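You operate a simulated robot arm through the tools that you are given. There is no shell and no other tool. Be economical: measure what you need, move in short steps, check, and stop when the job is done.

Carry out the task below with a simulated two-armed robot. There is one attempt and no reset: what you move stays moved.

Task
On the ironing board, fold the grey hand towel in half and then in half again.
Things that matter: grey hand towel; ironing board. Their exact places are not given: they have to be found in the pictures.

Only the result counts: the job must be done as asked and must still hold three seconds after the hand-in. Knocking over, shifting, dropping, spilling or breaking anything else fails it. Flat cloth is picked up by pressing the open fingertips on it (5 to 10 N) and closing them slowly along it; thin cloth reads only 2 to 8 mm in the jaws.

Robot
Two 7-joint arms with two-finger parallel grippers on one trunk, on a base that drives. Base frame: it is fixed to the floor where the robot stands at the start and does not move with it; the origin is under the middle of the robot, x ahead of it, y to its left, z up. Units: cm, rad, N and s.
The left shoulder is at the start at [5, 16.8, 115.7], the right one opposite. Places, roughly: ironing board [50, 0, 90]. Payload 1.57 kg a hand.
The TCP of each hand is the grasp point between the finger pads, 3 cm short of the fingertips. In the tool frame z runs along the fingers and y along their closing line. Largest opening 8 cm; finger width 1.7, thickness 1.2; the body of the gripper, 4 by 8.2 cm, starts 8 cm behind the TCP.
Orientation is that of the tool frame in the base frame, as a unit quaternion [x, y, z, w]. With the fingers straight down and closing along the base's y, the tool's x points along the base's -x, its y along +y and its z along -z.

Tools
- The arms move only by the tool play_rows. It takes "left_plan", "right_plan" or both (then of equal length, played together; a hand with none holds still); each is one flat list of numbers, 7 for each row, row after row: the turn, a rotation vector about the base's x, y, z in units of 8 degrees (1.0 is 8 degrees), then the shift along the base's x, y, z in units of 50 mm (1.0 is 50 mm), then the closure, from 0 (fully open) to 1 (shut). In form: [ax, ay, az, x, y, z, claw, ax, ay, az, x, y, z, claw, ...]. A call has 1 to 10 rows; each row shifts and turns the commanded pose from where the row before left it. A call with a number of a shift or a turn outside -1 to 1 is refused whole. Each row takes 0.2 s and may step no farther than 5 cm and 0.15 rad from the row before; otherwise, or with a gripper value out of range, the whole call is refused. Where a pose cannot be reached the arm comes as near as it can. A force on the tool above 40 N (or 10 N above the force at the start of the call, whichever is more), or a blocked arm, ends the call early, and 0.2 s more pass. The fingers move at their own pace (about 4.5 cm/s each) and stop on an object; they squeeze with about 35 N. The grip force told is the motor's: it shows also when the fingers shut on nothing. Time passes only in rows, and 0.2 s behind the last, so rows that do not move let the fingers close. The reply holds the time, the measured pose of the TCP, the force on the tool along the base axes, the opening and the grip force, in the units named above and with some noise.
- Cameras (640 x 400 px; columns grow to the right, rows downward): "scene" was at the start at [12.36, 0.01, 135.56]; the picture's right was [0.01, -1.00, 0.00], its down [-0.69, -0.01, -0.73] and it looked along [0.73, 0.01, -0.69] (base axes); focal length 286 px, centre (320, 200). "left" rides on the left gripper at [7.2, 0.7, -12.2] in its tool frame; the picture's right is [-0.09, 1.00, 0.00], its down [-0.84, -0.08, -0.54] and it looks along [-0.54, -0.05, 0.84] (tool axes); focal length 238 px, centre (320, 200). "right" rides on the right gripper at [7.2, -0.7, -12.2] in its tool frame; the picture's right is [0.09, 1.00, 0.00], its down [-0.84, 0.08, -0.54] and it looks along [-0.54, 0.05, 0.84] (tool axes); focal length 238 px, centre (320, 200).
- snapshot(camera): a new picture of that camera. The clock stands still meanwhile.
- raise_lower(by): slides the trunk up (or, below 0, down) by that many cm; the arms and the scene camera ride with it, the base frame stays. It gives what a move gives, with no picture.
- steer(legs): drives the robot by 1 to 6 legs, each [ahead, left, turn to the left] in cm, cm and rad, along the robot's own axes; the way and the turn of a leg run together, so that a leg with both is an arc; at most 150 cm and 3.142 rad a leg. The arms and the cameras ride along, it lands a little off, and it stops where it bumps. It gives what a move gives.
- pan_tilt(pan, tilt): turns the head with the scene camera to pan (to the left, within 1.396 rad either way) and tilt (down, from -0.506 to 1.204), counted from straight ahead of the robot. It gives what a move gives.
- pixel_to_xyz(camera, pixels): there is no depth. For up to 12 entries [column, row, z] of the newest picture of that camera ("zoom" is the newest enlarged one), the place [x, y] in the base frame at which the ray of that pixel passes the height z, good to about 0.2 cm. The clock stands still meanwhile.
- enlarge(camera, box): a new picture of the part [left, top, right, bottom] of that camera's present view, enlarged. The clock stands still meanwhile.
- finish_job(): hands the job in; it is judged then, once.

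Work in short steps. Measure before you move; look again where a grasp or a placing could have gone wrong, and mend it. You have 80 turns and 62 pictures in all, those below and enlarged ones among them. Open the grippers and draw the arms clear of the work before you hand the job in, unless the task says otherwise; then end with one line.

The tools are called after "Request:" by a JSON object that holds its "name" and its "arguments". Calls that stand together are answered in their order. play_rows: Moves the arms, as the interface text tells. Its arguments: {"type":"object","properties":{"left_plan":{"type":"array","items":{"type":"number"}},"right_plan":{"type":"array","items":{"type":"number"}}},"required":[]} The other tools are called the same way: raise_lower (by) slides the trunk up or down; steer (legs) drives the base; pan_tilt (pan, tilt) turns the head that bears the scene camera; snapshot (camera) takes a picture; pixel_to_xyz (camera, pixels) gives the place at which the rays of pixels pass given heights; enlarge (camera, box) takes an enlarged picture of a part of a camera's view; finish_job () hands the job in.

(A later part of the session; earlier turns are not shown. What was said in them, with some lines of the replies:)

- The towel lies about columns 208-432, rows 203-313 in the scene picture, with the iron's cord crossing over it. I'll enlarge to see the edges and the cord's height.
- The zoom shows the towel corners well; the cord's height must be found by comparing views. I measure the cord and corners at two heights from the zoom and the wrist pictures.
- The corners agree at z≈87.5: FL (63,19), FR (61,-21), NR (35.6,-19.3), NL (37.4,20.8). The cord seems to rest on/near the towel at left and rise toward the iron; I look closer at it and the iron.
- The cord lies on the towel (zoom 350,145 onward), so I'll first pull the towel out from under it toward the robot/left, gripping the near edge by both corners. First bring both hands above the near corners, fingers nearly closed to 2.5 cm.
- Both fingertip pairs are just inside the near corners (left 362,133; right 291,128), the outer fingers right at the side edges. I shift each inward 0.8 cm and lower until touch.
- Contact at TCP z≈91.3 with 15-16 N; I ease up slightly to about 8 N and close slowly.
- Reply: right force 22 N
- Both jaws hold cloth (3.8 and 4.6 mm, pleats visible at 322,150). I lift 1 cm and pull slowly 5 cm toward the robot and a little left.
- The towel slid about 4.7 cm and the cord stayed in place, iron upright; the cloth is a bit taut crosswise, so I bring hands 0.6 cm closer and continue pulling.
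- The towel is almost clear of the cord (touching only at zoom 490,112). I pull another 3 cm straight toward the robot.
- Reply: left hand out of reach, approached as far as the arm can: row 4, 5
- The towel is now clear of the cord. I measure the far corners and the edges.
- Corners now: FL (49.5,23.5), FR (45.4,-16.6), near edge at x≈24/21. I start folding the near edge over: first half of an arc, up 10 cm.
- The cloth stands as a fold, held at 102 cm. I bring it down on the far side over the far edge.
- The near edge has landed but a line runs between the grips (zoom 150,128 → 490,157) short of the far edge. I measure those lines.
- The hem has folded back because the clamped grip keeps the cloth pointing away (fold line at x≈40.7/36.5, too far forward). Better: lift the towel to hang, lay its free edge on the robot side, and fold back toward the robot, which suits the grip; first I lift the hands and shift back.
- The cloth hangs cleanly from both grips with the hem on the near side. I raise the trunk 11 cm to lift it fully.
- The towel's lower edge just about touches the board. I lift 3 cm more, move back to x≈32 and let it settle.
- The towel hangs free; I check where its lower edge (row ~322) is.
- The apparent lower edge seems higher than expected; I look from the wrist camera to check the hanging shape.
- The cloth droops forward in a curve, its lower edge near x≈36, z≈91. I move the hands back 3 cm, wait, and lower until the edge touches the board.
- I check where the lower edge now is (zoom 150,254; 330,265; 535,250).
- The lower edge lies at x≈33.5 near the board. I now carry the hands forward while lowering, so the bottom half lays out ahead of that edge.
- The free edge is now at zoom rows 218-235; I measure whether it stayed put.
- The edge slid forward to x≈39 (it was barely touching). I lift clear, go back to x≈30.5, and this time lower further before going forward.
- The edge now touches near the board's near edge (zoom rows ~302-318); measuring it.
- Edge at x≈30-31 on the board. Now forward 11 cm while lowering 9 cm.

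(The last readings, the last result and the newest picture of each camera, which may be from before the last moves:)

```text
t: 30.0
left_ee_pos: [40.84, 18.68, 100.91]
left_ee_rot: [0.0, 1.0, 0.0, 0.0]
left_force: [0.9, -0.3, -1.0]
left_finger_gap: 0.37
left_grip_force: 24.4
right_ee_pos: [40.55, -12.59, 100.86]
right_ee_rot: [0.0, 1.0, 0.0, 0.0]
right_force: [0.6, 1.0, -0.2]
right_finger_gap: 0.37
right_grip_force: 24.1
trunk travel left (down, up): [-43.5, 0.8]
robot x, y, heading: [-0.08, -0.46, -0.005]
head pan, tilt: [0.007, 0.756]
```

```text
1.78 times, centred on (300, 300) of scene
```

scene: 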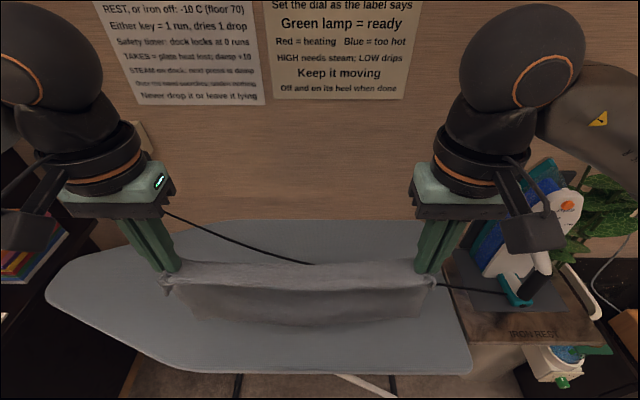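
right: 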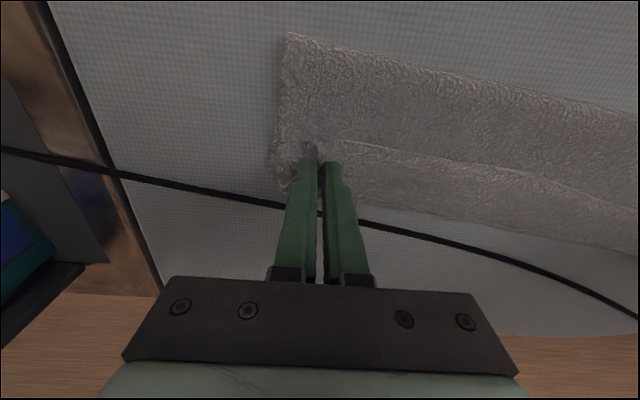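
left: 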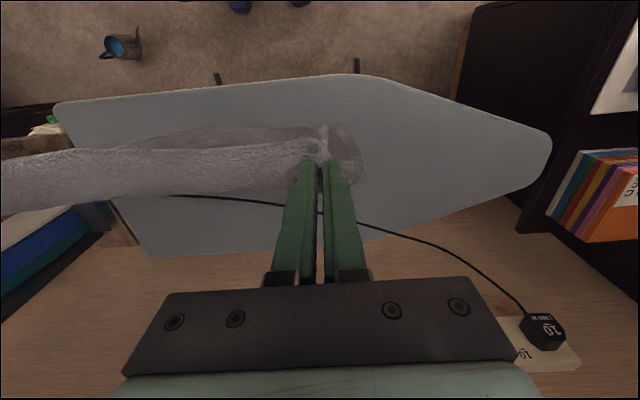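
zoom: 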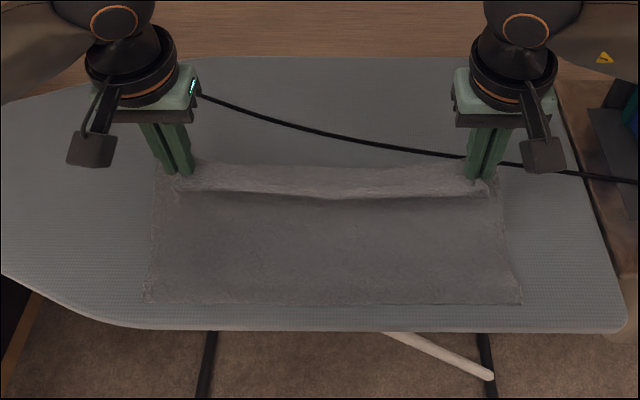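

The bottom half lies flat with its edge at zoom row ~303 (x≈31). Now I bring the held edge back over it toward the robot.

Request:
{"name": "play_rows", "arguments": {"left_plan": [0, 0, 0, 0, 0, -0.22, 1, 0, 0, 0, -0.05, 0, -0.22, 1, 0, 0, 0, -0.15, 0, -0.22, 1, 0, 0, 0, -0.2, 0, -0.22, 1, 0, 0, 0, -0.22, 0, -0.22, 1, 0, 0, 0, -0.25, 0, -0.18, 1, 0, 0, 0, -0.25, 0, -0.15, 1, 0, 0, 0, -0.25, 0, -0.12, 1, 0, 0, 0, -0.15, 0, -0.1, 1, 0, 0, 0, 0, 0, -0.08, 1], "right_plan": [0, 0, 0, 0, 0, -0.22, 1, 0, 0, 0, -0.05, 0, -0.22, 1, 0, 0, 0, -0.15, 0, -0.22, 1, 0, 0, 0, -0.2, 0, -0.22, 1, 0, 0, 0, -0.22, 0, -0.22, 1, 0, 0, 0, -0.25, 0, -0.18, 1, 0, 0, 0, -0.25, 0, -0.15, 1, 0, 0, 0, -0.25, 0, -0.12, 1, 0, 0, 0, -0.13, 0, -0.1, 1, 0, 0, 0, 0, 0, -0.08, 1]}}

Request:
{"name": "enlarge", "arguments": {"camera": "scene", "box": [120, 200, 480, 400]}}

Request:
{"name": "snapshot", "arguments": {"camera": "left"}}

Request:
{"name": "snapshot", "arguments": {"camera": "right"}}

```text
t: 32.2
left_ee_pos: [33.15, 18.87, 92.4]
left_ee_rot: [-0.001, 1.0, 0.0, 0.0]
left_force: [0.3, -1.2, 1.7]
left_finger_gap: 0.34
left_grip_force: 24.6
right_ee_pos: [33.06, -12.71, 92.29]
right_ee_rot: [-0.001, 1.0, 0.001, 0.001]
right_force: [0.2, 1.2, 1.5]
right_finger_gap: 0.36
right_grip_force: 24.5
trunk travel left (down, up): [-43.5, 0.8]
robot x, y, heading: [0.01, -0.05, 0.001]
head pan, tilt: [0.007, 0.756]
```

```text
1.78 times, centred on (300, 300) of scene
```

zoom: 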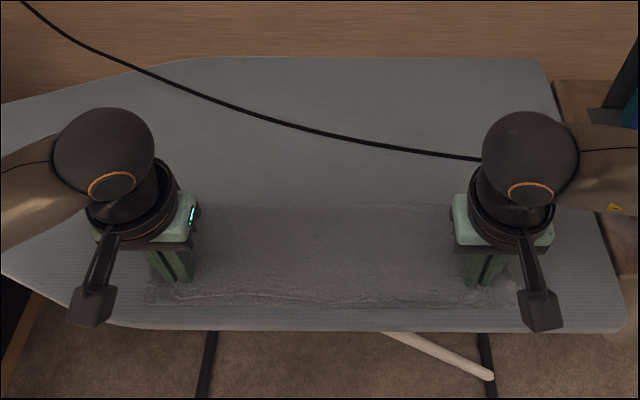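

```text
33 pictures are left
```

left: 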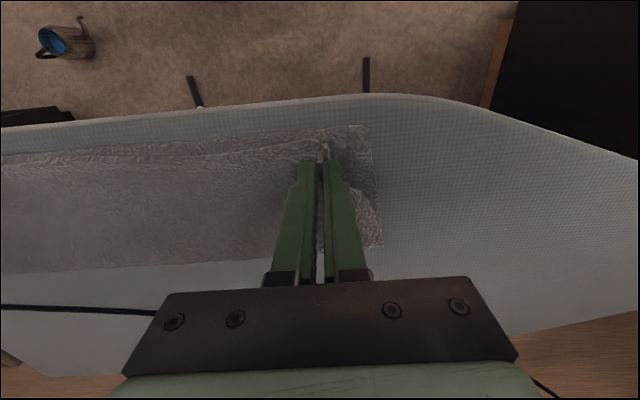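

```text
32 pictures are left
```

right: 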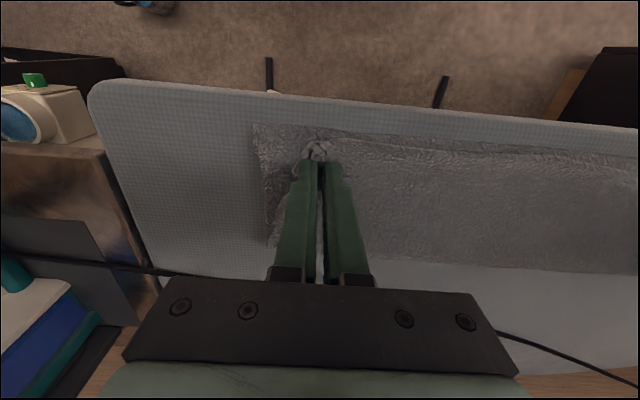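

Very good: the held edge is within about 1 cm of the free edge all along. I nudge 0.7 cm nearer, then open slowly and rise.

Request:
{"name": "play_rows", "arguments": {"left_plan": [0, 0, 0, -0.07, 0.05, -0.04, 1, 0, 0, 0, -0.07, 0.05, 0, 1, 0, 0, 0, 0, 0, 0, 0.9, 0, 0, 0, 0, 0, 0, 0.75, 0, 0, 0, 0, 0, 0, 0.65, 0, 0, 0, 0, 0, 0.05, 0.6, 0, 0, 0, 0, 0, 0.3, 0.6, 0, 0, 0, 0, 0, 0.8, 0.6, 0, 0, 0, 0, 0, 0.8, 0.6, 0, 0, 0, 0, 0, 0.8, 0.6], "right_plan": [0, 0, 0, -0.07, -0.05, -0.04, 1, 0, 0, 0, -0.07, -0.05, 0, 1, 0, 0, 0, 0, 0, 0, 0.9, 0, 0, 0, 0, 0, 0, 0.75, 0, 0, 0, 0, 0, 0, 0.65, 0, 0, 0, 0, 0, 0.05, 0.6, 0, 0, 0, 0, 0, 0.3, 0.6, 0, 0, 0, 0, 0, 0.8, 0.6, 0, 0, 0, 0, 0, 0.8, 0.6, 0, 0, 0, 0, 0, 0.8, 0.6]}}

Request:
{"name": "enlarge", "arguments": {"camera": "scene", "box": [120, 200, 480, 400]}}

```text
t: 34.4
left_ee_pos: [32.35, 19.53, 105.87]
left_ee_rot: [0.0, 1.0, 0.0, -0.001]
left_force: [0.6, -0.3, 0.5]
left_finger_gap: 3.19
left_grip_force: 0.1
right_ee_pos: [32.52, -13.06, 105.69]
right_ee_rot: [0.001, 1.0, 0.001, 0.0]
right_force: [-0.6, 0.0, -0.7]
right_finger_gap: 3.2
right_grip_force: 0.1
trunk travel left (down, up): [-43.5, 0.8]
robot x, y, heading: [-0.16, -0.23, -0.003]
head pan, tilt: [0.007, 0.756]
```

```text
1.78 times, centred on (300, 300) of scene
```

zoom: 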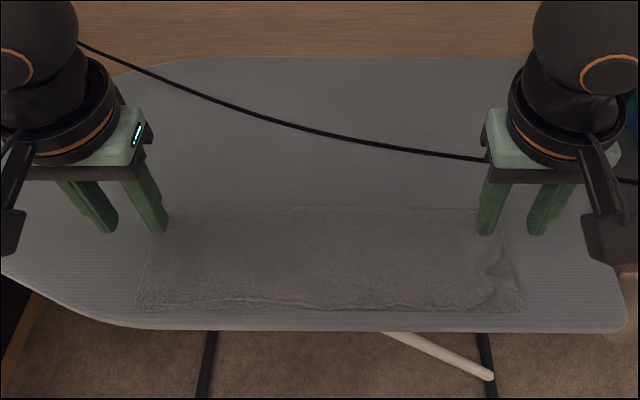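

The first fold looks good (zoom: 140-520 by 208-313). I move the right hand up and away to the right, the left hand aside, then look at the whole folded towel.

Request:
{"name": "play_rows", "arguments": {"left_plan": [0, 0, 0, 0, 0.5, 0.3, 0.6, 0, 0, 0, 0, 0.5, 0, 0.6, 0, 0, 0, 0, 0.5, 0, 0.6, 0, 0, 0, 0, 0.3, 0, 0.6, 0, 0, 0, 0, 0, 0, 0.6], "right_plan": [0, 0, 0, -0.3, -0.7, 0.6, 0.6, 0, 0, 0, -0.3, -0.8, 0.4, 0.6, 0, 0, 0, 0, -0.8, 0.3, 0.6, 0, 0, 0, 0, -0.8, 0.2, 0.6, 0, 0, 0, 0, -0.5, 0, 0.6]}}

Request:
{"name": "enlarge", "arguments": {"camera": "scene", "box": [150, 260, 470, 400]}}

```text
t: 35.6
left_ee_pos: [32.31, 28.2, 107.41]
left_ee_rot: [0.0, 1.0, -0.001, 0.0]
left_force: [0.8, -0.1, 0.3]
left_finger_gap: 3.23
left_grip_force: 0.1
right_ee_pos: [29.4, -31.09, 113.21]
right_ee_rot: [-0.001, 1.0, 0.0, -0.001]
right_force: [0.6, 0.5, -0.4]
right_finger_gap: 3.21
right_grip_force: 0.0
trunk travel left (down, up): [-43.5, 0.8]
robot x, y, heading: [0.05, 0.11, -0.003]
head pan, tilt: [0.007, 0.756]
```

```text
2.00 times, centred on (310, 330) of scene
```

zoom: 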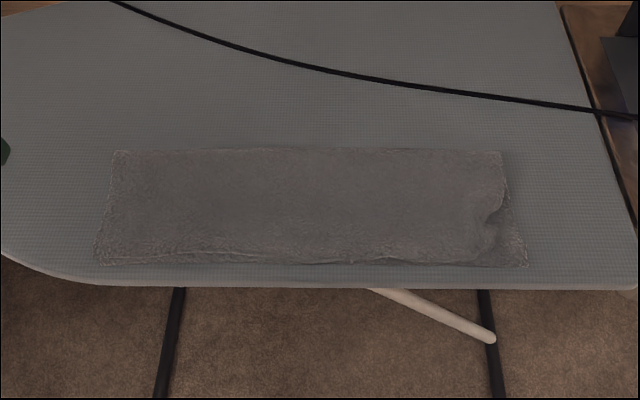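

A neat 2-layer strip; only the upper right-near corner is tucked by ~2 cm. I measure the strip.

Request:
{"name": "pixel_to_xyz", "arguments": {"camera": "zoom", "pixels": [[116, 151, 88.5], [500, 152, 88.5], [96, 262, 88.5], [527, 265, 88], [300, 148, 88.5], [106, 205, 88.5], [520, 210, 88.3], [320, 287, 87.5], [100, 284, 87.5]]}}

```text
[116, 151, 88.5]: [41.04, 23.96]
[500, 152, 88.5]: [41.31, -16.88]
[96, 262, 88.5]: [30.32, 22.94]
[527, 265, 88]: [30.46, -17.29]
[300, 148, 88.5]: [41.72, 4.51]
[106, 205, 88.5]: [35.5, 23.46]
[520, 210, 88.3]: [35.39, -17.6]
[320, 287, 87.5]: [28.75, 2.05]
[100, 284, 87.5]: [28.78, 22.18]
```

Strip: x 30.4-41.5, y -17 to 23.4 (mid y≈3.2). I bring the left hand to the middle of the left edge (36, 22.3), outer finger tilted slightly lower just beyond the edge.

Request:
{"name": "play_rows", "arguments": {"left_plan": [-0.4, 0, 0, 0.2, -0.4, -0.3, 0.6, -0.4, 0, 0, 0.2, -0.4, -0.6, 0.6, 0, 0, 0, 0.2, -0.38, -0.8, 0.6, 0, 0, 0, 0.14, 0, -0.6, 0.6, 0, 0, 0, 0, 0, -0.5, 0.6, 0, 0, 0, 0, 0, 0, 0.6]}}

Request:
{"name": "snapshot", "arguments": {"camera": "left"}}

```text
t: 37.0
left_ee_pos: [35.89, 22.19, 93.33]
left_ee_rot: [0.0, 0.998, -0.055, 0.0]
left_force: [0.0, -0.8, -0.1]
left_finger_gap: 3.19
left_grip_force: 0.1
right_ee_pos: [29.53, -31.1, 113.33]
right_ee_rot: [0.0, 1.0, 0.001, 0.0]
right_force: [0.8, 0.7, 0.3]
right_finger_gap: 3.2
right_grip_force: 0.0
trunk travel left (down, up): [-43.5, 0.8]
robot x, y, heading: [-0.17, 0.04, 0.002]
head pan, tilt: [0.007, 0.756]
```

```text
29 pictures are left
```

left: 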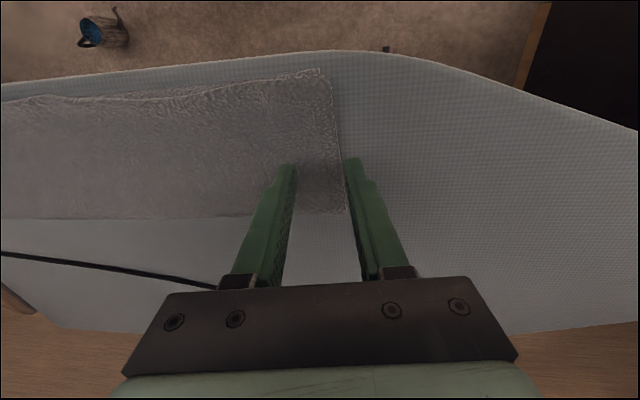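

The outer finger (350,160) is just beyond the edge and the inner one on the cloth. I lower to contact.

Request:
{"name": "play_rows", "arguments": {"left_plan": [0, 0, 0, 0, 0.05, -0.2, 0.6, 0, 0, 0, 0, 0, -0.12, 0.6, 0, 0, 0, 0, 0, -0.06, 0.6, 0, 0, 0, 0, 0, -0.04, 0.6]}}

```text
t: 38.0
left_ee_pos: [35.98, 22.63, 91.35]
left_ee_rot: [0.001, 0.998, -0.056, 0.001]
left_force: [0.2, -1.0, 4.7]
left_finger_gap: 3.27
left_grip_force: 0.4
right_ee_pos: [29.31, -30.99, 113.18]
right_ee_rot: [0.0, 1.0, 0.001, 0.001]
right_force: [0.0, -0.3, -0.2]
right_finger_gap: 3.21
right_grip_force: 0.0
trunk travel left (down, up): [-43.5, 0.8]
robot x, y, heading: [0.15, -0.12, 0.002]
head pan, tilt: [0.007, 0.756]
```

Light contact (4.7 N); I press a hair more and close slowly.

Request:
{"name": "play_rows", "arguments": {"left_plan": [0, 0, 0, 0, 0, -0.025, 0.64, 0, 0, 0, 0, 0, 0, 0.69, 0, 0, 0, 0, 0, 0, 0.74, 0, 0, 0, 0, 0, 0, 0.79, 0, 0, 0, 0, 0, 0, 0.84, 0, 0, 0, 0, 0, 0, 0.89, 0, 0, 0, 0, 0, 0, 0.94, 0, 0, 0, 0, 0, 0, 1, 0, 0, 0, 0, 0, 0, 1]}}

Request:
{"name": "snapshot", "arguments": {"camera": "left"}}

```text
t: 40.0
left_ee_pos: [35.94, 22.47, 91.35]
left_ee_rot: [0.0, 0.998, -0.056, 0.003]
left_force: [0.0, -13.4, 23.8]
left_finger_gap: 0.88
left_grip_force: 27.6
right_ee_pos: [29.31, -31.16, 113.09]
right_ee_rot: [0.0, 1.0, 0.002, 0.001]
right_force: [-0.6, 0.4, -0.4]
right_finger_gap: 3.19
right_grip_force: 0.0
trunk travel left (down, up): [-43.5, 0.8]
robot x, y, heading: [0.17, -0.19, -0.001]
head pan, tilt: [0.007, 0.756]
```

```text
28 pictures are left
```

left: 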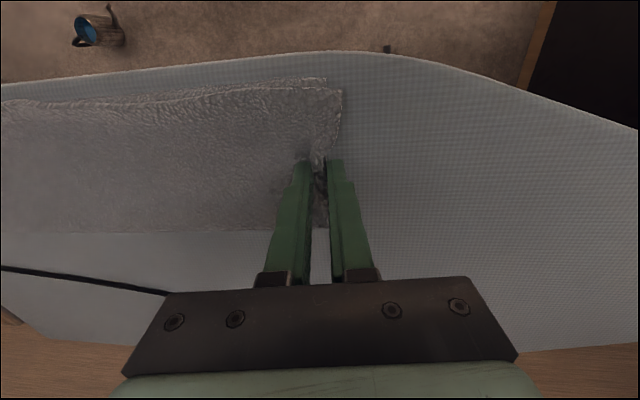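

The jaws read 8.8 mm, both layers pleated. I lift 5 cm with a small inward move and check.

Request:
{"name": "play_rows", "arguments": {"left_plan": [0, 0, 0, 0, 0, 0.15, 1, 0, 0, 0, 0, -0.03, 0.2, 1, 0, 0, 0, 0, -0.05, 0.2, 1, 0, 0, 0, 0, -0.07, 0.2, 1, 0, 0, 0, 0, -0.1, 0.2, 1, 0, 0, 0, 0, -0.1, 0.2, 1]}}

Request:
{"name": "enlarge", "arguments": {"camera": "scene", "box": [120, 200, 480, 400]}}

Request:
{"name": "snapshot", "arguments": {"camera": "left"}}

```text
t: 41.4
left_ee_pos: [36.14, 20.92, 96.84]
left_ee_rot: [0.0, 0.998, -0.056, 0.0]
left_force: [-1.0, 0.1, -0.5]
left_finger_gap: 0.67
left_grip_force: 26.3
right_ee_pos: [29.52, -31.22, 113.31]
right_ee_rot: [0.0, 1.0, 0.0, 0.001]
right_force: [0.7, -0.5, 0.2]
right_finger_gap: 3.19
right_grip_force: 0.0
trunk travel left (down, up): [-43.5, 0.8]
robot x, y, heading: [-0.22, 0.04, 0.002]
head pan, tilt: [0.007, 0.756]
```

```text
1.78 times, centred on (300, 300) of scene
```

zoom: 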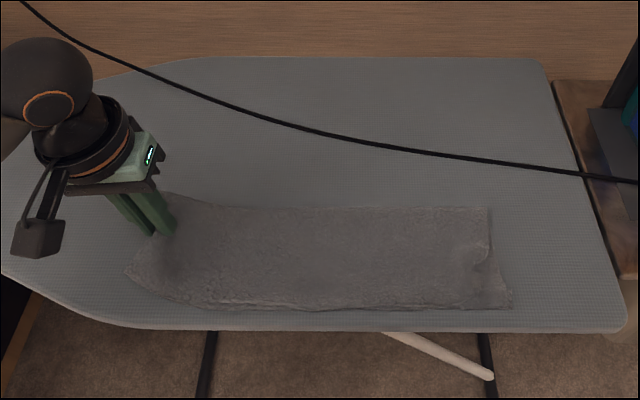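

```text
26 pictures are left
```

left: 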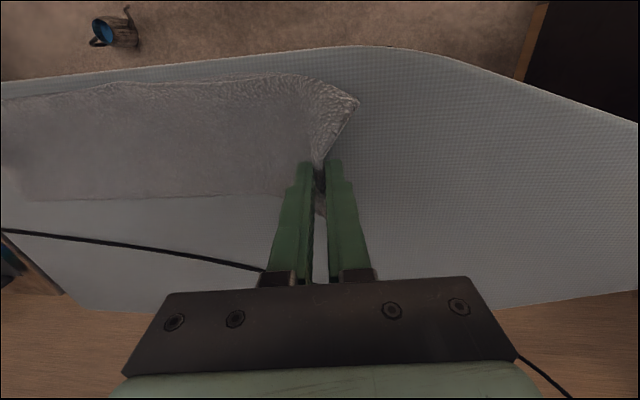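

Both layers are held and lift together. I move the right hand further away and carry the edge over in an arc to the middle, gradually reversing the tilt.

Request:
{"name": "play_rows", "arguments": {"left_plan": [0.15, 0, 0, 0, -0.358, 0.35, 1, 0.15, 0, 0, 0, -0.358, 0.3, 1, 0.15, 0, 0, 0, -0.358, 0.25, 1, 0.15, 0, 0, 0, -0.358, 0.2, 1, 0.15, 0, 0, 0, -0.358, 0.17, 1, 0.15, 0, 0, 0, -0.358, 0.13, 1, 0.15, 0, 0, 0, -0.358, 0.1, 1, 0.15, 0, 0, 0, -0.358, 0.07, 1, 0.15, 0, 0, 0, -0.358, 0.04, 1, 0.15, 0, 0, 0, -0.358, 0.02, 1], "right_plan": [0, 0, 0, -0.1, -0.3, 0.05, 0.6, 0, 0, 0, -0.1, -0.3, 0.05, 0.6, 0, 0, 0, -0.1, -0.3, 0.05, 0.6, 0, 0, 0, -0.1, -0.3, 0.05, 0.6, 0, 0, 0, -0.1, -0.3, 0.05, 0.6, 0, 0, 0, -0.1, -0.3, 0.05, 0.6, 0, 0, 0, 0, -0.3, 0, 0.6, 0, 0, 0, 0, 0, 0, 0.6, 0, 0, 0, 0, 0, 0, 0.6, 0, 0, 0, 0, 0, 0, 0.6]}}

Request:
{"name": "enlarge", "arguments": {"camera": "scene", "box": [120, 200, 480, 400]}}

```text
t: 43.6
left_ee_pos: [36.08, 2.92, 105.06]
left_ee_rot: [-0.002, 0.999, 0.049, 0.0]
left_force: [0.3, -1.0, -0.2]
left_finger_gap: 0.59
left_grip_force: 26.2
right_ee_pos: [26.51, -41.7, 114.8]
right_ee_rot: [0.001, 1.0, -0.001, 0.0]
right_force: [0.0, -1.0, -1.3]
right_finger_gap: 3.22
right_grip_force: 0.0
trunk travel left (down, up): [-43.5, 0.8]
robot x, y, heading: [0.35, -0.02, 0.005]
head pan, tilt: [0.007, 0.756]
```

```text
1.78 times, centred on (300, 300) of scene
```

zoom: 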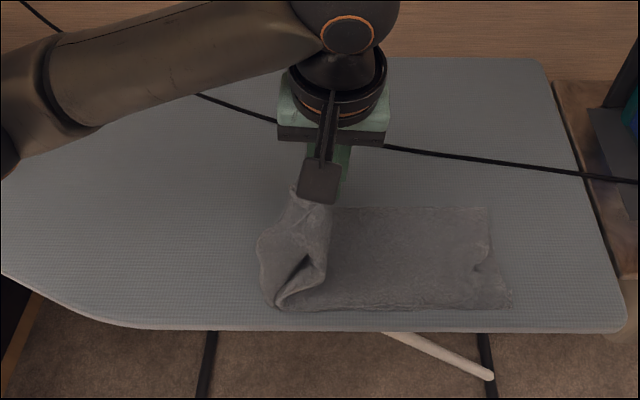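

The edge stands over the middle, corners drooping. I carry on to the right edge and lower.

Request:
{"name": "play_rows", "arguments": {"left_plan": [0.2, 0, 0, 0, -0.4, 0, 1, 0.2, 0, 0, 0, -0.4, -0.05, 1, 0.2, 0, 0, 0, -0.4, -0.1, 1, 0.2, 0, 0, 0, -0.4, -0.15, 1, 0.2, 0, 0, 0, -0.4, -0.22, 1, 0.2, 0, 0, 0, -0.38, -0.3, 1, 0.2, 0, 0, 0, -0.35, -0.35, 1, 0.2, 0, 0, 0, -0.3, -0.35, 1, 0, 0, 0, 0, -0.25, -0.35, 1, 0, 0, 0, 0, -0.2, -0.3, 1]}}

Request:
{"name": "enlarge", "arguments": {"camera": "scene", "box": [160, 200, 520, 400]}}

Request:
{"name": "snapshot", "arguments": {"camera": "left"}}

```text
t: 45.8
left_ee_pos: [36.76, -11.09, 95.41]
left_ee_rot: [0.0, 0.987, 0.159, 0.0]
left_force: [0.9, 0.4, 0.0]
left_finger_gap: 0.62
left_grip_force: 26.2
left hand out of reach, approached as far as the arm can: row 8, 9, 10
right_ee_pos: [26.51, -41.62, 114.67]
right_ee_rot: [0.0, 1.0, 0.0, -0.001]
right_force: [-0.2, 0.6, -0.2]
right_finger_gap: 3.21
right_grip_force: 0.0
trunk travel left (down, up): [-43.5, 0.8]
robot x, y, heading: [-0.21, -0.1, -0.001]
head pan, tilt: [0.007, 0.756]
```

```text
1.78 times, centred on (340, 300) of scene
```

zoom: 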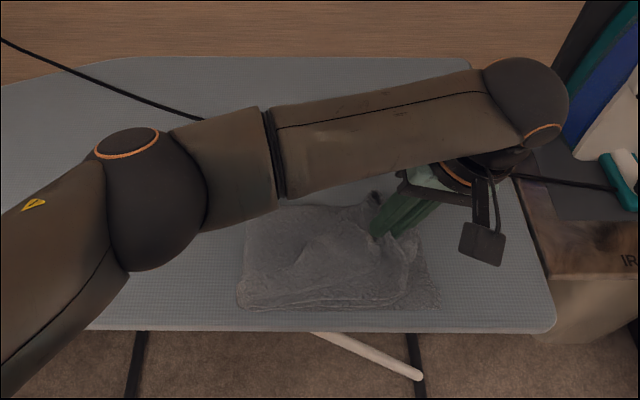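

```text
23 pictures are left
```

left: 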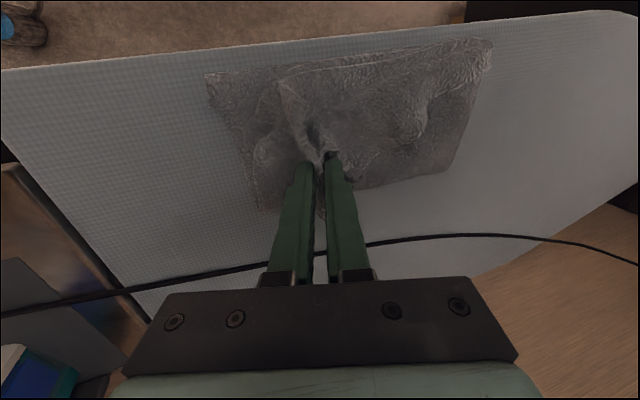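

The left arm hit its reach limit with the lean (TCP at y=-11). I take most of the lean out so it can reach further.

Request:
{"name": "play_rows", "arguments": {"left_plan": [-0.3, 0, 0, 0, 0, 0, 1, -0.3, 0, 0, 0, 0, 0, 1, -0.3, 0, 0, 0, 0, 0, 1, -0.3, 0, 0, 0, 0, 0, 1, -0.3, 0, 0, 0, 0, 0, 1, -0.3, 0, 0, 0, 0, 0, 1]}}

```text
t: 47.2
left_ee_pos: [36.65, -11.26, 95.3]
left_ee_rot: [0.0, 0.999, 0.034, 0.0]
left_force: [-1.0, -0.1, 0.1]
left_finger_gap: 0.62
left_grip_force: 25.5
right_ee_pos: [26.51, -41.62, 114.8]
right_ee_rot: [0.0, 1.0, 0.0, 0.0]
right_force: [0.4, -0.2, -0.4]
right_finger_gap: 3.2
right_grip_force: 0.0
trunk travel left (down, up): [-43.5, 0.8]
robot x, y, heading: [0.32, -0.02, 0.001]
head pan, tilt: [0.007, 0.756]
```

Now straight enough. I raise slightly, move to y≈-15.5 and lower onto the right edge.

Request:
{"name": "play_rows", "arguments": {"left_plan": [0, 0, 0, 0, -0.1, 0.3, 1, 0, 0, 0, -0.05, -0.25, 0.2, 1, 0, 0, 0, -0.05, -0.3, 0, 1, 0, 0, 0, 0, -0.25, 0, 1, 0, 0, 0, 0, -0.05, -0.3, 1, 0, 0, 0, 0, 0, -0.3, 1, 0, 0, 0, 0, 0, -0.25, 1, 0, 0, 0, 0, 0, -0.1, 1]}}

Request:
{"name": "snapshot", "arguments": {"camera": "left"}}

```text
t: 49.0
left_ee_pos: [36.21, -15.98, 93.08]
left_ee_rot: [-0.001, 0.999, 0.035, 0.0]
left_force: [-0.5, -0.7, 0.6]
left_finger_gap: 0.6
left_grip_force: 26.0
right_ee_pos: [26.49, -41.62, 114.88]
right_ee_rot: [0.0, 1.0, 0.0, 0.0]
right_force: [0.3, -0.8, -0.6]
right_finger_gap: 3.21
right_grip_force: 0.1
trunk travel left (down, up): [-43.5, 0.8]
robot x, y, heading: [-0.08, -0.16, -0.001]
head pan, tilt: [0.007, 0.756]
```

```text
22 pictures are left
```

left: 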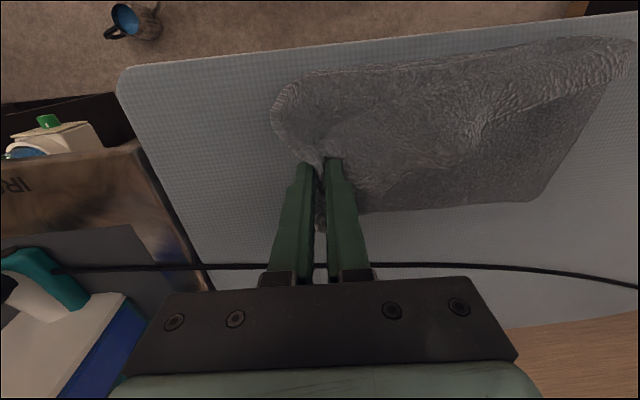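

The top layer now reaches the right end. I lower a bit, open slightly and rise to look.

Request:
{"name": "play_rows", "arguments": {"left_plan": [0, 0, 0, 0, 0, -0.08, 1, 0, 0, 0, 0, 0, 0, 0.9, 0, 0, 0, 0, 0, 0, 0.8, 0, 0, 0, 0, 0, 0.0, 0.75, 0, 0, 0, 0, 0, 0.2, 0.72, 0, 0, 0, 0, 0, 0.6, 0.7, 0, 0, 0, 0, 0.3, 0.8, 0.7, 0, 0, 0, 0, 0.9, 0.6, 0.7, 0, 0, 0, 0, 0.9, 0.3, 0.7, 0, 0, 0, 0, 0.9, 0, 0.7]}}

Request:
{"name": "play_rows", "arguments": {"left_plan": [0, 0, 0, 0, 0.9, 0, 0.7, 0, 0, 0, 0, 0.9, 0, 0.7, 0, 0, 0, 0, 0.9, 0, 0.7, 0, 0, 0, 0, 0.9, 0, 0.7]}}

Request:
{"name": "enlarge", "arguments": {"camera": "scene", "box": [200, 240, 480, 400]}}

```text
refused: row 8 steps farther than a row can; nothing moved
```

```text
t: 50.0
left_ee_pos: [36.19, 1.91, 93.14]
left_ee_rot: [0.0, 0.999, 0.034, 0.0]
left_force: [0.1, -2.3, 2.9]
left_finger_gap: 2.25
left_grip_force: 0.1
right_ee_pos: [26.42, -41.57, 114.84]
right_ee_rot: [0.0, 1.0, 0.001, 0.0]
right_force: [0.1, 0.2, -0.2]
right_finger_gap: 3.22
right_grip_force: 0.0
trunk travel left (down, up): [-43.5, 0.8]
robot x, y, heading: [-0.29, 0.32, 0.002]
head pan, tilt: [0.007, 0.756]
```

```text
2.29 times, centred on (340, 320) of scene
```

zoom: 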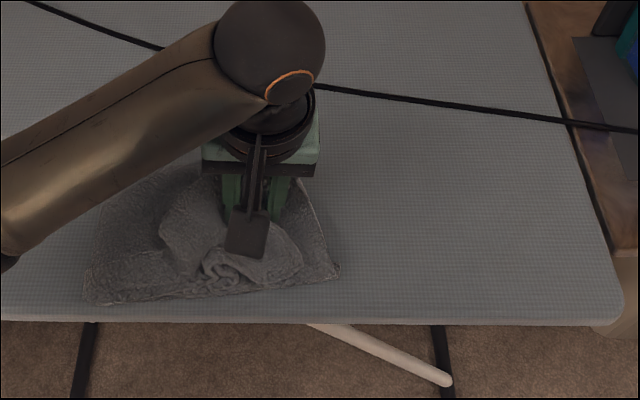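

The first call was refused but the second ran at low height, dragging the cloth left. I lift straight up and to the left to see the state.

Request:
{"name": "play_rows", "arguments": {"left_plan": [0, 0, 0, 0, 0, 0.3, 0.7, 0, 0, 0, 0, 0, 0.8, 0.6, 0, 0, 0, 0, 0, 0.8, 0.6, 0, 0, 0, 0, 0.6, 0.6, 0.6, 0, 0, 0, 0, 0.9, 0, 0.6, 0, 0, 0, 0, 0.9, 0, 0.6, 0, 0, 0, 0, 0.9, 0, 0.6, 0, 0, 0, 0, 0.9, 0, 0.6, 0, 0, 0, 0, 0.9, 0, 0.6]}}

Request:
{"name": "enlarge", "arguments": {"camera": "scene", "box": [160, 240, 440, 400]}}

```text
t: 52.0
left_ee_pos: [36.22, 27.65, 105.81]
left_ee_rot: [0.001, 0.999, 0.034, 0.0]
left_force: [0.1, 0.3, 0.4]
left_finger_gap: 3.2
left_grip_force: 0.1
right_ee_pos: [26.6, -41.53, 114.73]
right_ee_rot: [0.0, 1.0, 0.001, -0.001]
right_force: [-0.5, 0.0, -0.3]
right_finger_gap: 3.2
right_grip_force: 0.0
trunk travel left (down, up): [-43.5, 0.8]
robot x, y, heading: [-0.14, -0.06, -0.001]
head pan, tilt: [0.007, 0.756]
```

```text
2.29 times, centred on (300, 320) of scene
```

zoom: 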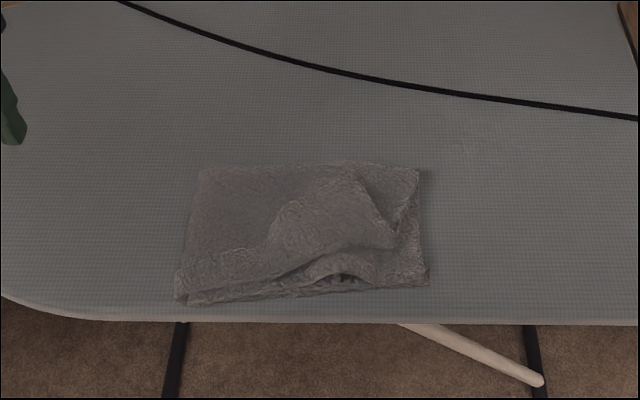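

The packet is nearly right: footprint zoom (178-430, 163-303), only the top flap's free end is crumpled. I look closer and measure.

Request:
{"name": "pixel_to_xyz", "arguments": {"camera": "zoom", "pixels": [[200, 168, 89.5], [420, 170, 88.5], [430, 285, 88.5], [178, 300, 89], [395, 240, 90], [350, 180, 90], [340, 290, 89]]}}

Request:
{"name": "enlarge", "arguments": {"camera": "scene", "box": [230, 300, 360, 380]}}

```text
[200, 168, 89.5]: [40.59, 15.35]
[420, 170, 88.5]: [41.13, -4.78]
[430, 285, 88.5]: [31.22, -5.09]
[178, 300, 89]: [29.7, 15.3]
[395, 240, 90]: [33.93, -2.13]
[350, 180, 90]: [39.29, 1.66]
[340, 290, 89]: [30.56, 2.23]
```

```text
4.92 times, centred on (295, 340) of scene
```

zoom: 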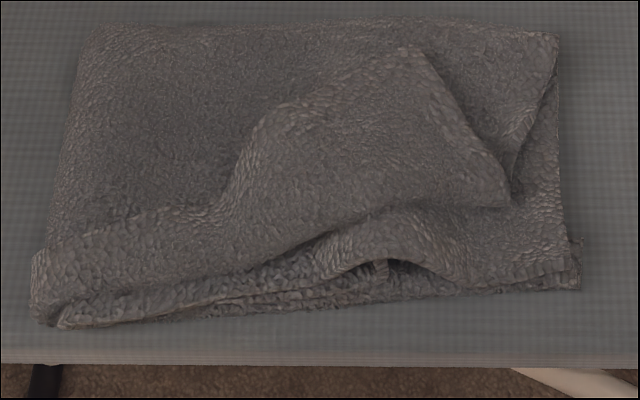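

The flap's free end has a lump and curled corners. I bring the right hand above the packet for a close view and a re-grip.

Request:
{"name": "play_rows", "arguments": {"right_plan": [0, 0, 0, 0.1, 0.8, -0.1, 0.6, 0, 0, 0, 0.1, 0.8, -0.2, 0.6, 0, 0, 0, 0.1, 0.8, -0.2, 0.6, 0, 0, 0, 0.1, 0.8, -0.2, 0.6, 0, 0, 0, 0.1, 0.8, -0.2, 0.6, 0, 0, 0, 0.1, 0.8, -0.2, 0.6, 0, 0, 0, 0.1, 0.8, -0.2, 0.6, 0, 0, 0, 0, 0.8, -0.2, 0.6, 0, 0, 0, 0, 0.6, -0.2, 0.6, 0, 0, 0, 0, 0, 0, 0.6]}}

Request:
{"name": "snapshot", "arguments": {"camera": "right"}}

```text
t: 54.2
left_ee_pos: [36.19, 27.54, 105.74]
left_ee_rot: [-0.001, 0.999, 0.034, 0.0]
left_force: [0.2, -0.8, 0.0]
left_finger_gap: 3.19
left_grip_force: 0.1
right_ee_pos: [29.97, -6.69, 106.28]
right_ee_rot: [0.0, 1.0, -0.001, 0.001]
right_force: [-0.7, -1.5, -0.8]
right_finger_gap: 3.19
right_grip_force: 0.0
trunk travel left (down, up): [-43.5, 0.8]
robot x, y, heading: [-0.04, -0.2, -0.002]
head pan, tilt: [0.007, 0.756]
```

```text
18 pictures are left
```

right: 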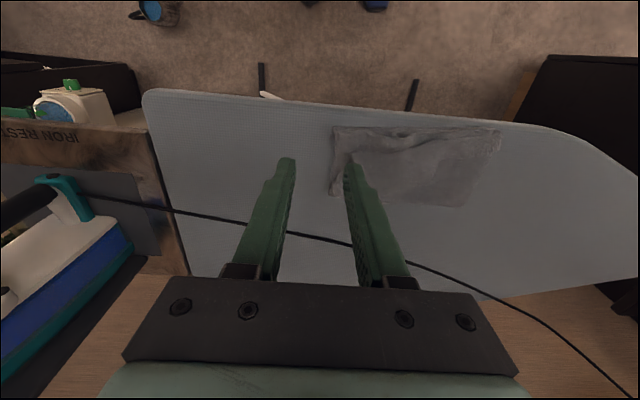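

I enlarge the packet area in this view.

Request:
{"name": "enlarge", "arguments": {"camera": "right", "box": [310, 105, 510, 230]}}

```text
3.20 times, centred on (410, 168) of right
```

zoom: 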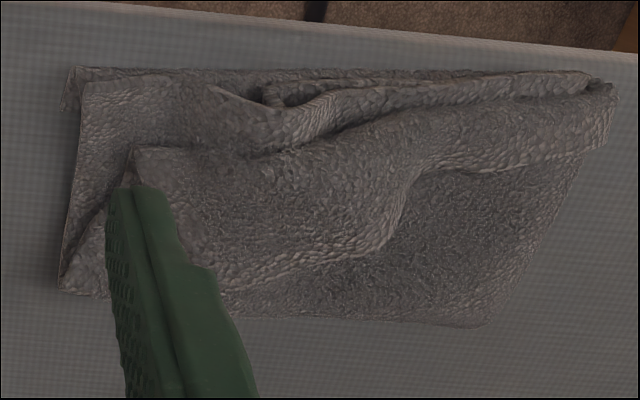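

The flap's tip (formerly pinched point) is at about (34.5,-2), raised. I bring the right fingers around it, stopping a little above.

Request:
{"name": "play_rows", "arguments": {"right_plan": [0, 0, 0, 0.3, 0.3, -0.5, 0.6, 0, 0, 0, 0.3, 0.3, -0.6, 0.6, 0, 0, 0, 0.3, 0.3, -0.6, 0.6, 0, 0, 0, 0, 0, -0.5, 0.6, 0, 0, 0, 0, 0, -0.3, 0.6, 0, 0, 0, 0, 0, 0, 0.6]}}

Request:
{"name": "enlarge", "arguments": {"camera": "right", "box": [200, 60, 520, 260]}}

```text
t: 55.6
left_ee_pos: [36.15, 27.59, 105.63]
left_ee_rot: [0.0, 0.999, 0.035, 0.0]
left_force: [0.1, -0.4, -0.3]
left_finger_gap: 3.19
left_grip_force: 0.1
right_ee_pos: [34.41, -2.14, 93.62]
right_ee_rot: [0.0, 1.0, 0.0, 0.0]
right_force: [0.1, 0.5, 0.0]
right_finger_gap: 3.23
right_grip_force: 0.1
trunk travel left (down, up): [-43.5, 0.8]
robot x, y, heading: [0.2, -0.24, -0.002]
head pan, tilt: [0.007, 0.756]
```

```text
2.00 times, centred on (360, 160) of right
```

zoom: 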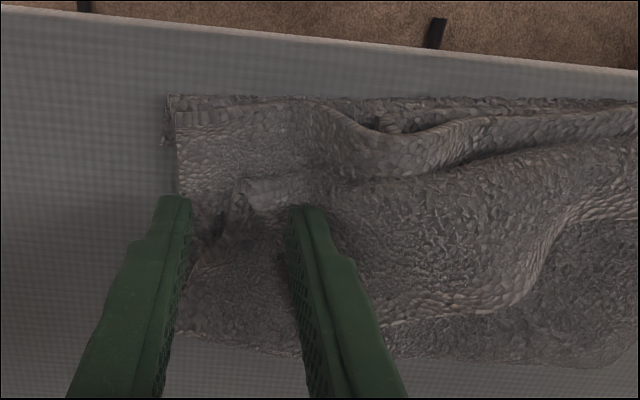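

The tip (240,195) sits between the fingers; the flap's near corner is fine, its far corner is tucked under. I lower 1.2 cm, close on the tip, and lift 6 cm.

Request:
{"name": "play_rows", "arguments": {"right_plan": [0, 0, 0, 0, 0, -0.12, 0.6, 0, 0, 0, 0, 0, -0.12, 0.65, 0, 0, 0, 0, 0, 0, 0.72, 0, 0, 0, 0, 0, 0, 0.8, 0, 0, 0, 0, 0, 0, 0.88, 0, 0, 0, 0, 0, 0, 0.96, 0, 0, 0, 0, 0, 0, 1, 0, 0, 0, 0, 0, 0, 1]}}

Request:
{"name": "play_rows", "arguments": {"right_plan": [0, 0, 0, 0, 0, 0.2, 1, 0, 0, 0, 0, 0.05, 0.25, 1, 0, 0, 0, 0, 0.05, 0.25, 1, 0, 0, 0, 0, 0.1, 0.25, 1, 0, 0, 0, 0, 0.1, 0.25, 1, 0, 0, 0, 0, 0, 0, 1]}}

Request:
{"name": "snapshot", "arguments": {"camera": "scene"}}

Request:
{"name": "enlarge", "arguments": {"camera": "right", "box": [200, 40, 520, 240]}}

```text
t: 57.4
left_ee_pos: [36.19, 27.71, 105.77]
left_ee_rot: [0.0, 0.999, 0.035, 0.0]
left_force: [1.0, -0.4, -0.5]
left_finger_gap: 3.19
left_grip_force: 0.1
right_ee_pos: [34.37, -2.13, 92.69]
right_ee_rot: [0.0, 1.0, -0.001, -0.001]
right_force: [-0.5, 2.4, 2.5]
right_finger_gap: 0.28
right_grip_force: 23.5
trunk travel left (down, up): [-43.5, 0.8]
robot x, y, heading: [-0.04, -0.08, 0.003]
head pan, tilt: [0.007, 0.756]
```

```text
t: 58.8
left_ee_pos: [36.14, 27.58, 105.75]
left_ee_rot: [0.0, 0.999, 0.034, -0.001]
left_force: [0.1, -1.0, -0.6]
left_finger_gap: 3.22
left_grip_force: 0.1
right_ee_pos: [34.47, -0.48, 98.63]
right_ee_rot: [0.0, 1.0, 0.0, 0.0]
right_force: [0.1, -0.9, 0.1]
right_finger_gap: 0.24
right_grip_force: 24.1
trunk travel left (down, up): [-43.5, 0.8]
robot x, y, heading: [-0.17, 0.23, 0.001]
head pan, tilt: [0.007, 0.756]
```

```text
15 pictures are left
```

scene: 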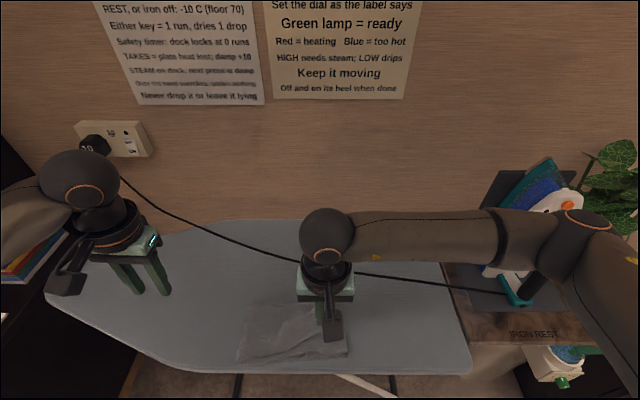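

```text
2.00 times, centred on (360, 140) of right
```

zoom: 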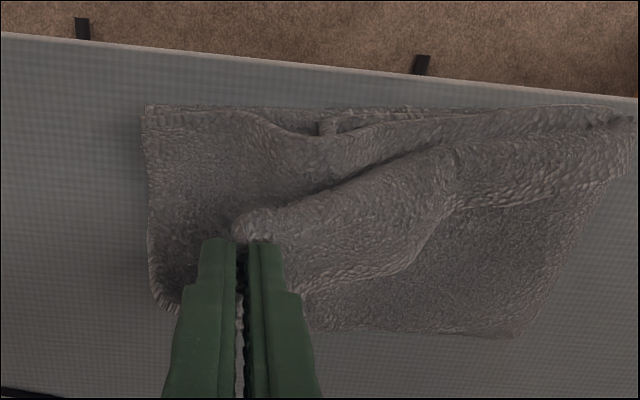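

Something thin (2.4 mm) is held at the tip. I draw it to the right and far side while lowering to pull the lump flat.

Request:
{"name": "play_rows", "arguments": {"right_plan": [0, 0, 0, 0.03, -0.15, 0.05, 1, 0, 0, 0, 0.05, -0.2, 0, 1, 0, 0, 0, 0.05, -0.2, -0.1, 1, 0, 0, 0, 0.05, -0.2, -0.2, 1, 0, 0, 0, 0.05, -0.2, -0.2, 1, 0, 0, 0, 0.05, -0.15, -0.25, 1, 0, 0, 0, 0.0, -0.1, -0.25, 1, 0, 0, 0, 0, 0, -0.1, 1]}}

Request:
{"name": "enlarge", "arguments": {"camera": "right", "box": [200, 40, 520, 240]}}

```text
t: 60.6
left_ee_pos: [36.23, 27.73, 105.67]
left_ee_rot: [0.0, 0.999, 0.035, 0.0]
left_force: [-0.3, 0.5, 0.5]
left_finger_gap: 3.19
left_grip_force: 0.1
right_ee_pos: [35.88, -6.56, 93.25]
right_ee_rot: [0.0, 1.0, 0.0, 0.0]
right_force: [-0.1, -0.7, -0.1]
right_finger_gap: 0.25
right_grip_force: 23.6
trunk travel left (down, up): [-43.5, 0.8]
robot x, y, heading: [-0.06, -0.13, 0.001]
head pan, tilt: [0.007, 0.756]
```

```text
2.00 times, centred on (360, 140) of right
```

zoom: 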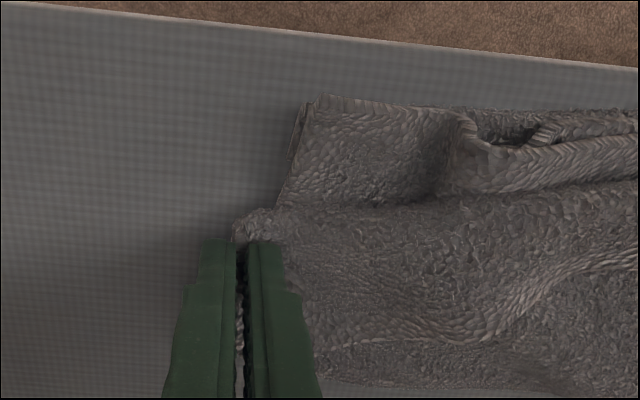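

The middle of the flap is drawn out flat to the right edge. I set it down, release and rise to check the corners.

Request:
{"name": "play_rows", "arguments": {"right_plan": [0, 0, 0, 0, 0.1, -0.1, 1, 0, 0, 0, 0, 0.1, -0.1, 1, 0, 0, 0, 0, 0, 0, 0.9, 0, 0, 0, 0, 0, 0, 0.8, 0, 0, 0, 0, 0, 0, 0.75, 0, 0, 0, 0, 0, 0.3, 0.72, 0, 0, 0, 0, 0, 0.8, 0.72, 0, 0, 0, 0, -0.3, 0.8, 0.7, 0, 0, 0, 0, -0.6, 0.6, 0.7, 0, 0, 0, 0, -0.7, 0, 0.7]}}

Request:
{"name": "enlarge", "arguments": {"camera": "scene", "box": [220, 280, 380, 380]}}

```text
t: 62.8
left_ee_pos: [36.05, 27.47, 105.68]
left_ee_rot: [-0.001, 0.999, 0.034, 0.0]
left_force: [0.3, 0.7, 0.4]
left_finger_gap: 3.19
left_grip_force: 0.0
right_ee_pos: [35.8, -13.83, 104.97]
right_ee_rot: [0.001, 1.0, -0.001, -0.001]
right_force: [1.0, -0.2, -0.1]
right_finger_gap: 2.4
right_grip_force: 0.0
trunk travel left (down, up): [-43.5, 0.8]
robot x, y, heading: [-0.21, 0.0, -0.001]
head pan, tilt: [0.007, 0.756]
```

```text
4.00 times, centred on (300, 330) of scene
```

zoom: 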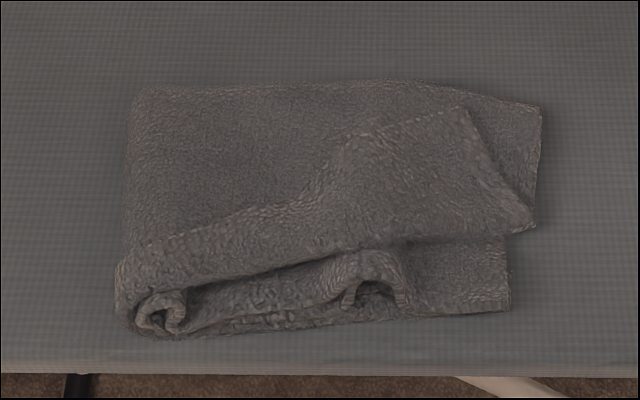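

The flap's middle now reaches the right edge, but its two corners are tucked beneath. I plan to re-grip the tip, lift, let the corners hang, touch down, ease back left so they unroll outward, then draw right. First measure the tip.

Request:
{"name": "pixel_to_xyz", "arguments": {"camera": "zoom", "pixels": [[530, 225, 90], [465, 110, 90], [542, 105, 88.5], [512, 310, 88.5], [130, 95, 90], [118, 320, 89], [400, 245, 90]]}}

```text
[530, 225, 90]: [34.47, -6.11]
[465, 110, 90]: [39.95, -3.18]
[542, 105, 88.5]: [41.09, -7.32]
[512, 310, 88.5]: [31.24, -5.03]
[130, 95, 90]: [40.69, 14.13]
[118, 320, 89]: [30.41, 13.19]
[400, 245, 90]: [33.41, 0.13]
```

Tip at (34.5,-6.1). I move the right hand over (35.3,-4.6), lower to TCP z≈92 and close on the flap.

Request:
{"name": "play_rows", "arguments": {"right_plan": [0, 0, 0, 0, 0.6, 0, 0.6, 0, 0, 0, -0.1, 0.6, -0.3, 0.6, 0, 0, 0, 0, 0.64, -0.6, 0.6, 0, 0, 0, 0, 0, -0.7, 0.6, 0, 0, 0, 0, 0, -0.6, 0.6, 0, 0, 0, 0, 0, -0.3, 0.6, 0, 0, 0, 0, 0, -0.1, 0.6, 0, 0, 0, 0, 0, 0, 0.6]}}

Request:
{"name": "enlarge", "arguments": {"camera": "right", "box": [200, 60, 520, 260]}}

```text
t: 64.6
left_ee_pos: [36.15, 27.47, 105.78]
left_ee_rot: [0.0, 0.999, 0.035, 0.0]
left_force: [0.8, 0.0, -0.6]
left_finger_gap: 3.21
left_grip_force: 0.1
right_ee_pos: [35.37, -4.38, 92.06]
right_ee_rot: [0.0, 1.0, 0.001, 0.001]
right_force: [0.7, -0.2, 15.3]
right_finger_gap: 3.13
right_grip_force: 0.1
trunk travel left (down, up): [-43.5, 0.8]
robot x, y, heading: [0.28, -0.14, 0.0]
head pan, tilt: [0.007, 0.756]
```

```text
2.00 times, centred on (360, 160) of right
```

zoom: 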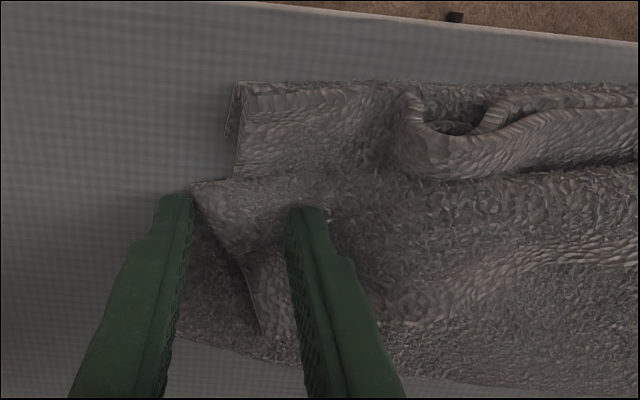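

The picture shows the flap's near corner lags at about (32,0.5) as an arched tunnel (zoom 410,130), while mid-edge is at the right edge. I lift, shift to that arch end, and grip it to pull it right.

Request:
{"name": "play_rows", "arguments": {"right_plan": [0, 0, 0, 0, 0, 0.5, 0.6, 0, 0, 0, -0.2, 0.3, 0.4, 0.6, 0, 0, 0, -0.3, 0.4, 0, 0.6, 0, 0, 0, -0.1, 0.25, 0, 0.6, 0, 0, 0, 0, 0, -0.4, 0.6, 0, 0, 0, 0, 0, -0.22, 0.6, 0, 0, 0, 0, 0, 0, 0.6]}}

Request:
{"name": "enlarge", "arguments": {"camera": "right", "box": [200, 60, 520, 260]}}

```text
t: 66.2
left_ee_pos: [36.21, 27.58, 105.87]
left_ee_rot: [0.0, 0.999, 0.035, -0.001]
left_force: [0.4, -0.4, -0.4]
left_finger_gap: 3.2
left_grip_force: 0.0
right_ee_pos: [32.38, 0.24, 93.16]
right_ee_rot: [0.0, 1.0, 0.001, 0.001]
right_force: [-0.5, 0.1, 2.2]
right_finger_gap: 3.17
right_grip_force: 0.1
trunk travel left (down, up): [-43.5, 0.8]
robot x, y, heading: [0.01, 0.08, 0.003]
head pan, tilt: [0.007, 0.756]
```

```text
2.00 times, centred on (360, 160) of right
```

zoom: 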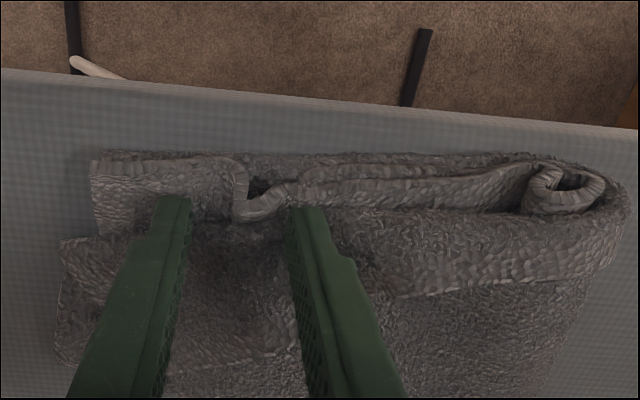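

Seen closely, all plies already reach the right edge within about 3 cm; what remains is a small wrinkle on the near side. I withdraw the right hand upward and to the right and inspect the whole packet.

Request:
{"name": "play_rows", "arguments": {"right_plan": [0, 0, 0, 0, 0, 0.5, 0.6, 0, 0, 0, 0, 0, 0.9, 0.6, 0, 0, 0, 0, 0, 0.9, 0.6, 0, 0, 0, -0.1, -0.7, 0.5, 0.6, 0, 0, 0, -0.1, -0.9, 0, 0.6, 0, 0, 0, -0.1, -0.9, 0, 0.6, 0, 0, 0, 0, -0.9, 0, 0.6, 0, 0, 0, 0, -0.9, 0, 0.6]}}

Request:
{"name": "enlarge", "arguments": {"camera": "scene", "box": [220, 280, 380, 380]}}

```text
t: 68.0
left_ee_pos: [36.17, 27.49, 105.81]
left_ee_rot: [0.0, 0.999, 0.035, 0.0]
left_force: [0.1, -0.6, 0.4]
left_finger_gap: 3.19
left_grip_force: 0.1
right_ee_pos: [30.95, -21.41, 107.44]
right_ee_rot: [-0.001, 1.0, 0.001, 0.0]
right_force: [0.7, -0.5, -0.1]
right_finger_gap: 3.18
right_grip_force: 0.1
trunk travel left (down, up): [-43.5, 0.8]
robot x, y, heading: [-0.07, -0.24, 0.001]
head pan, tilt: [0.007, 0.756]
```

```text
4.00 times, centred on (300, 330) of scene
```

zoom: 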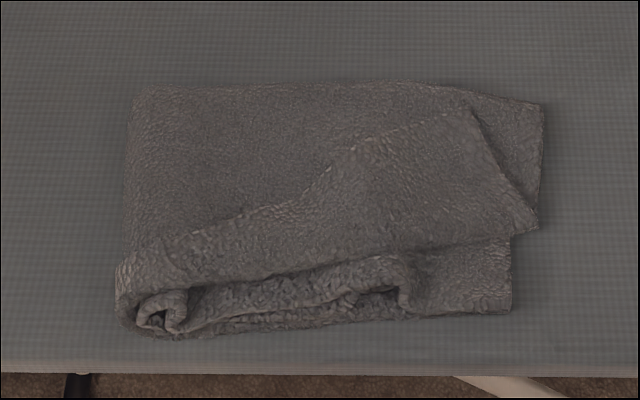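

The packet is about 20.5 x 11 cm, a quarter of the towel (40 x 25), fully on the board. I open the grippers, draw the arms further clear, and check the whole scene.

Request:
{"name": "play_rows", "arguments": {"left_plan": [0, 0, 0, 0, 0.4, 0.4, 0, 0, 0, 0, 0, 0.4, 0.4, 0, 0, 0, 0, 0, 0, 0, 0, 0, 0, 0, 0, 0, 0, 0, 0, 0, 0, 0, 0, 0, 0], "right_plan": [0, 0, 0, -0.2, -0.2, 0.6, 0, 0, 0, 0, -0.2, -0.2, 0.6, 0, 0, 0, 0, 0, 0, 0, 0, 0, 0, 0, 0, 0, 0, 0, 0, 0, 0, 0, 0, 0, 0]}}

Request:
{"name": "snapshot", "arguments": {"camera": "scene"}}

```text
t: 69.2
left_ee_pos: [36.25, 31.77, 109.78]
left_ee_rot: [-0.001, 0.999, 0.035, -0.001]
left_force: [0.2, -0.7, 0.3]
left_finger_gap: 8.02
left_grip_force: 0.1
right_ee_pos: [28.78, -23.11, 113.39]
right_ee_rot: [0.001, 1.0, 0.0, 0.0]
right_force: [0.8, 0.4, -0.2]
right_finger_gap: 8.01
right_grip_force: 0.0
trunk travel left (down, up): [-43.5, 0.8]
robot x, y, heading: [-0.27, 0.11, -0.002]
head pan, tilt: [0.007, 0.756]
```

```text
8 pictures are left
```

scene: 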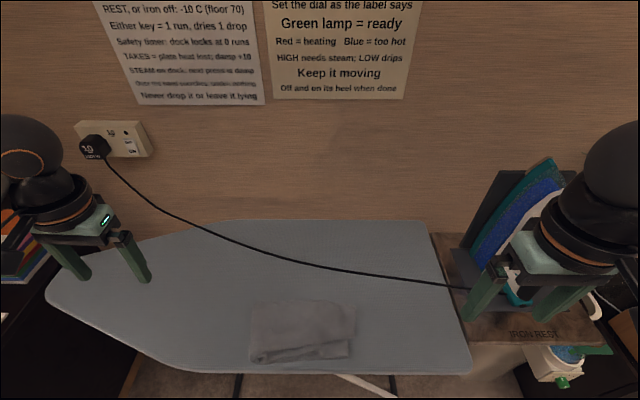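

The towel lies folded in quarters on the board at about (250-357, 300-363). The cord and iron are undisturbed and both hands are open and clear, so I hand in.

Request:
{"name": "finish_job", "arguments": {}}

```text
The job is handed in.
```

I folded the grey hand towel in half and then in half again, and it lies on the ironing board as a packet of about 20 x 11 cm. The second fold isn't neat: part of the top flap's near side is wrinkled and appears tucked under, and its plies reach the packet's edge only to within about 3 cm. I pulled the towel out from under the iron's cord before folding, and the iron and cord still looked undisturbed in the last picture.
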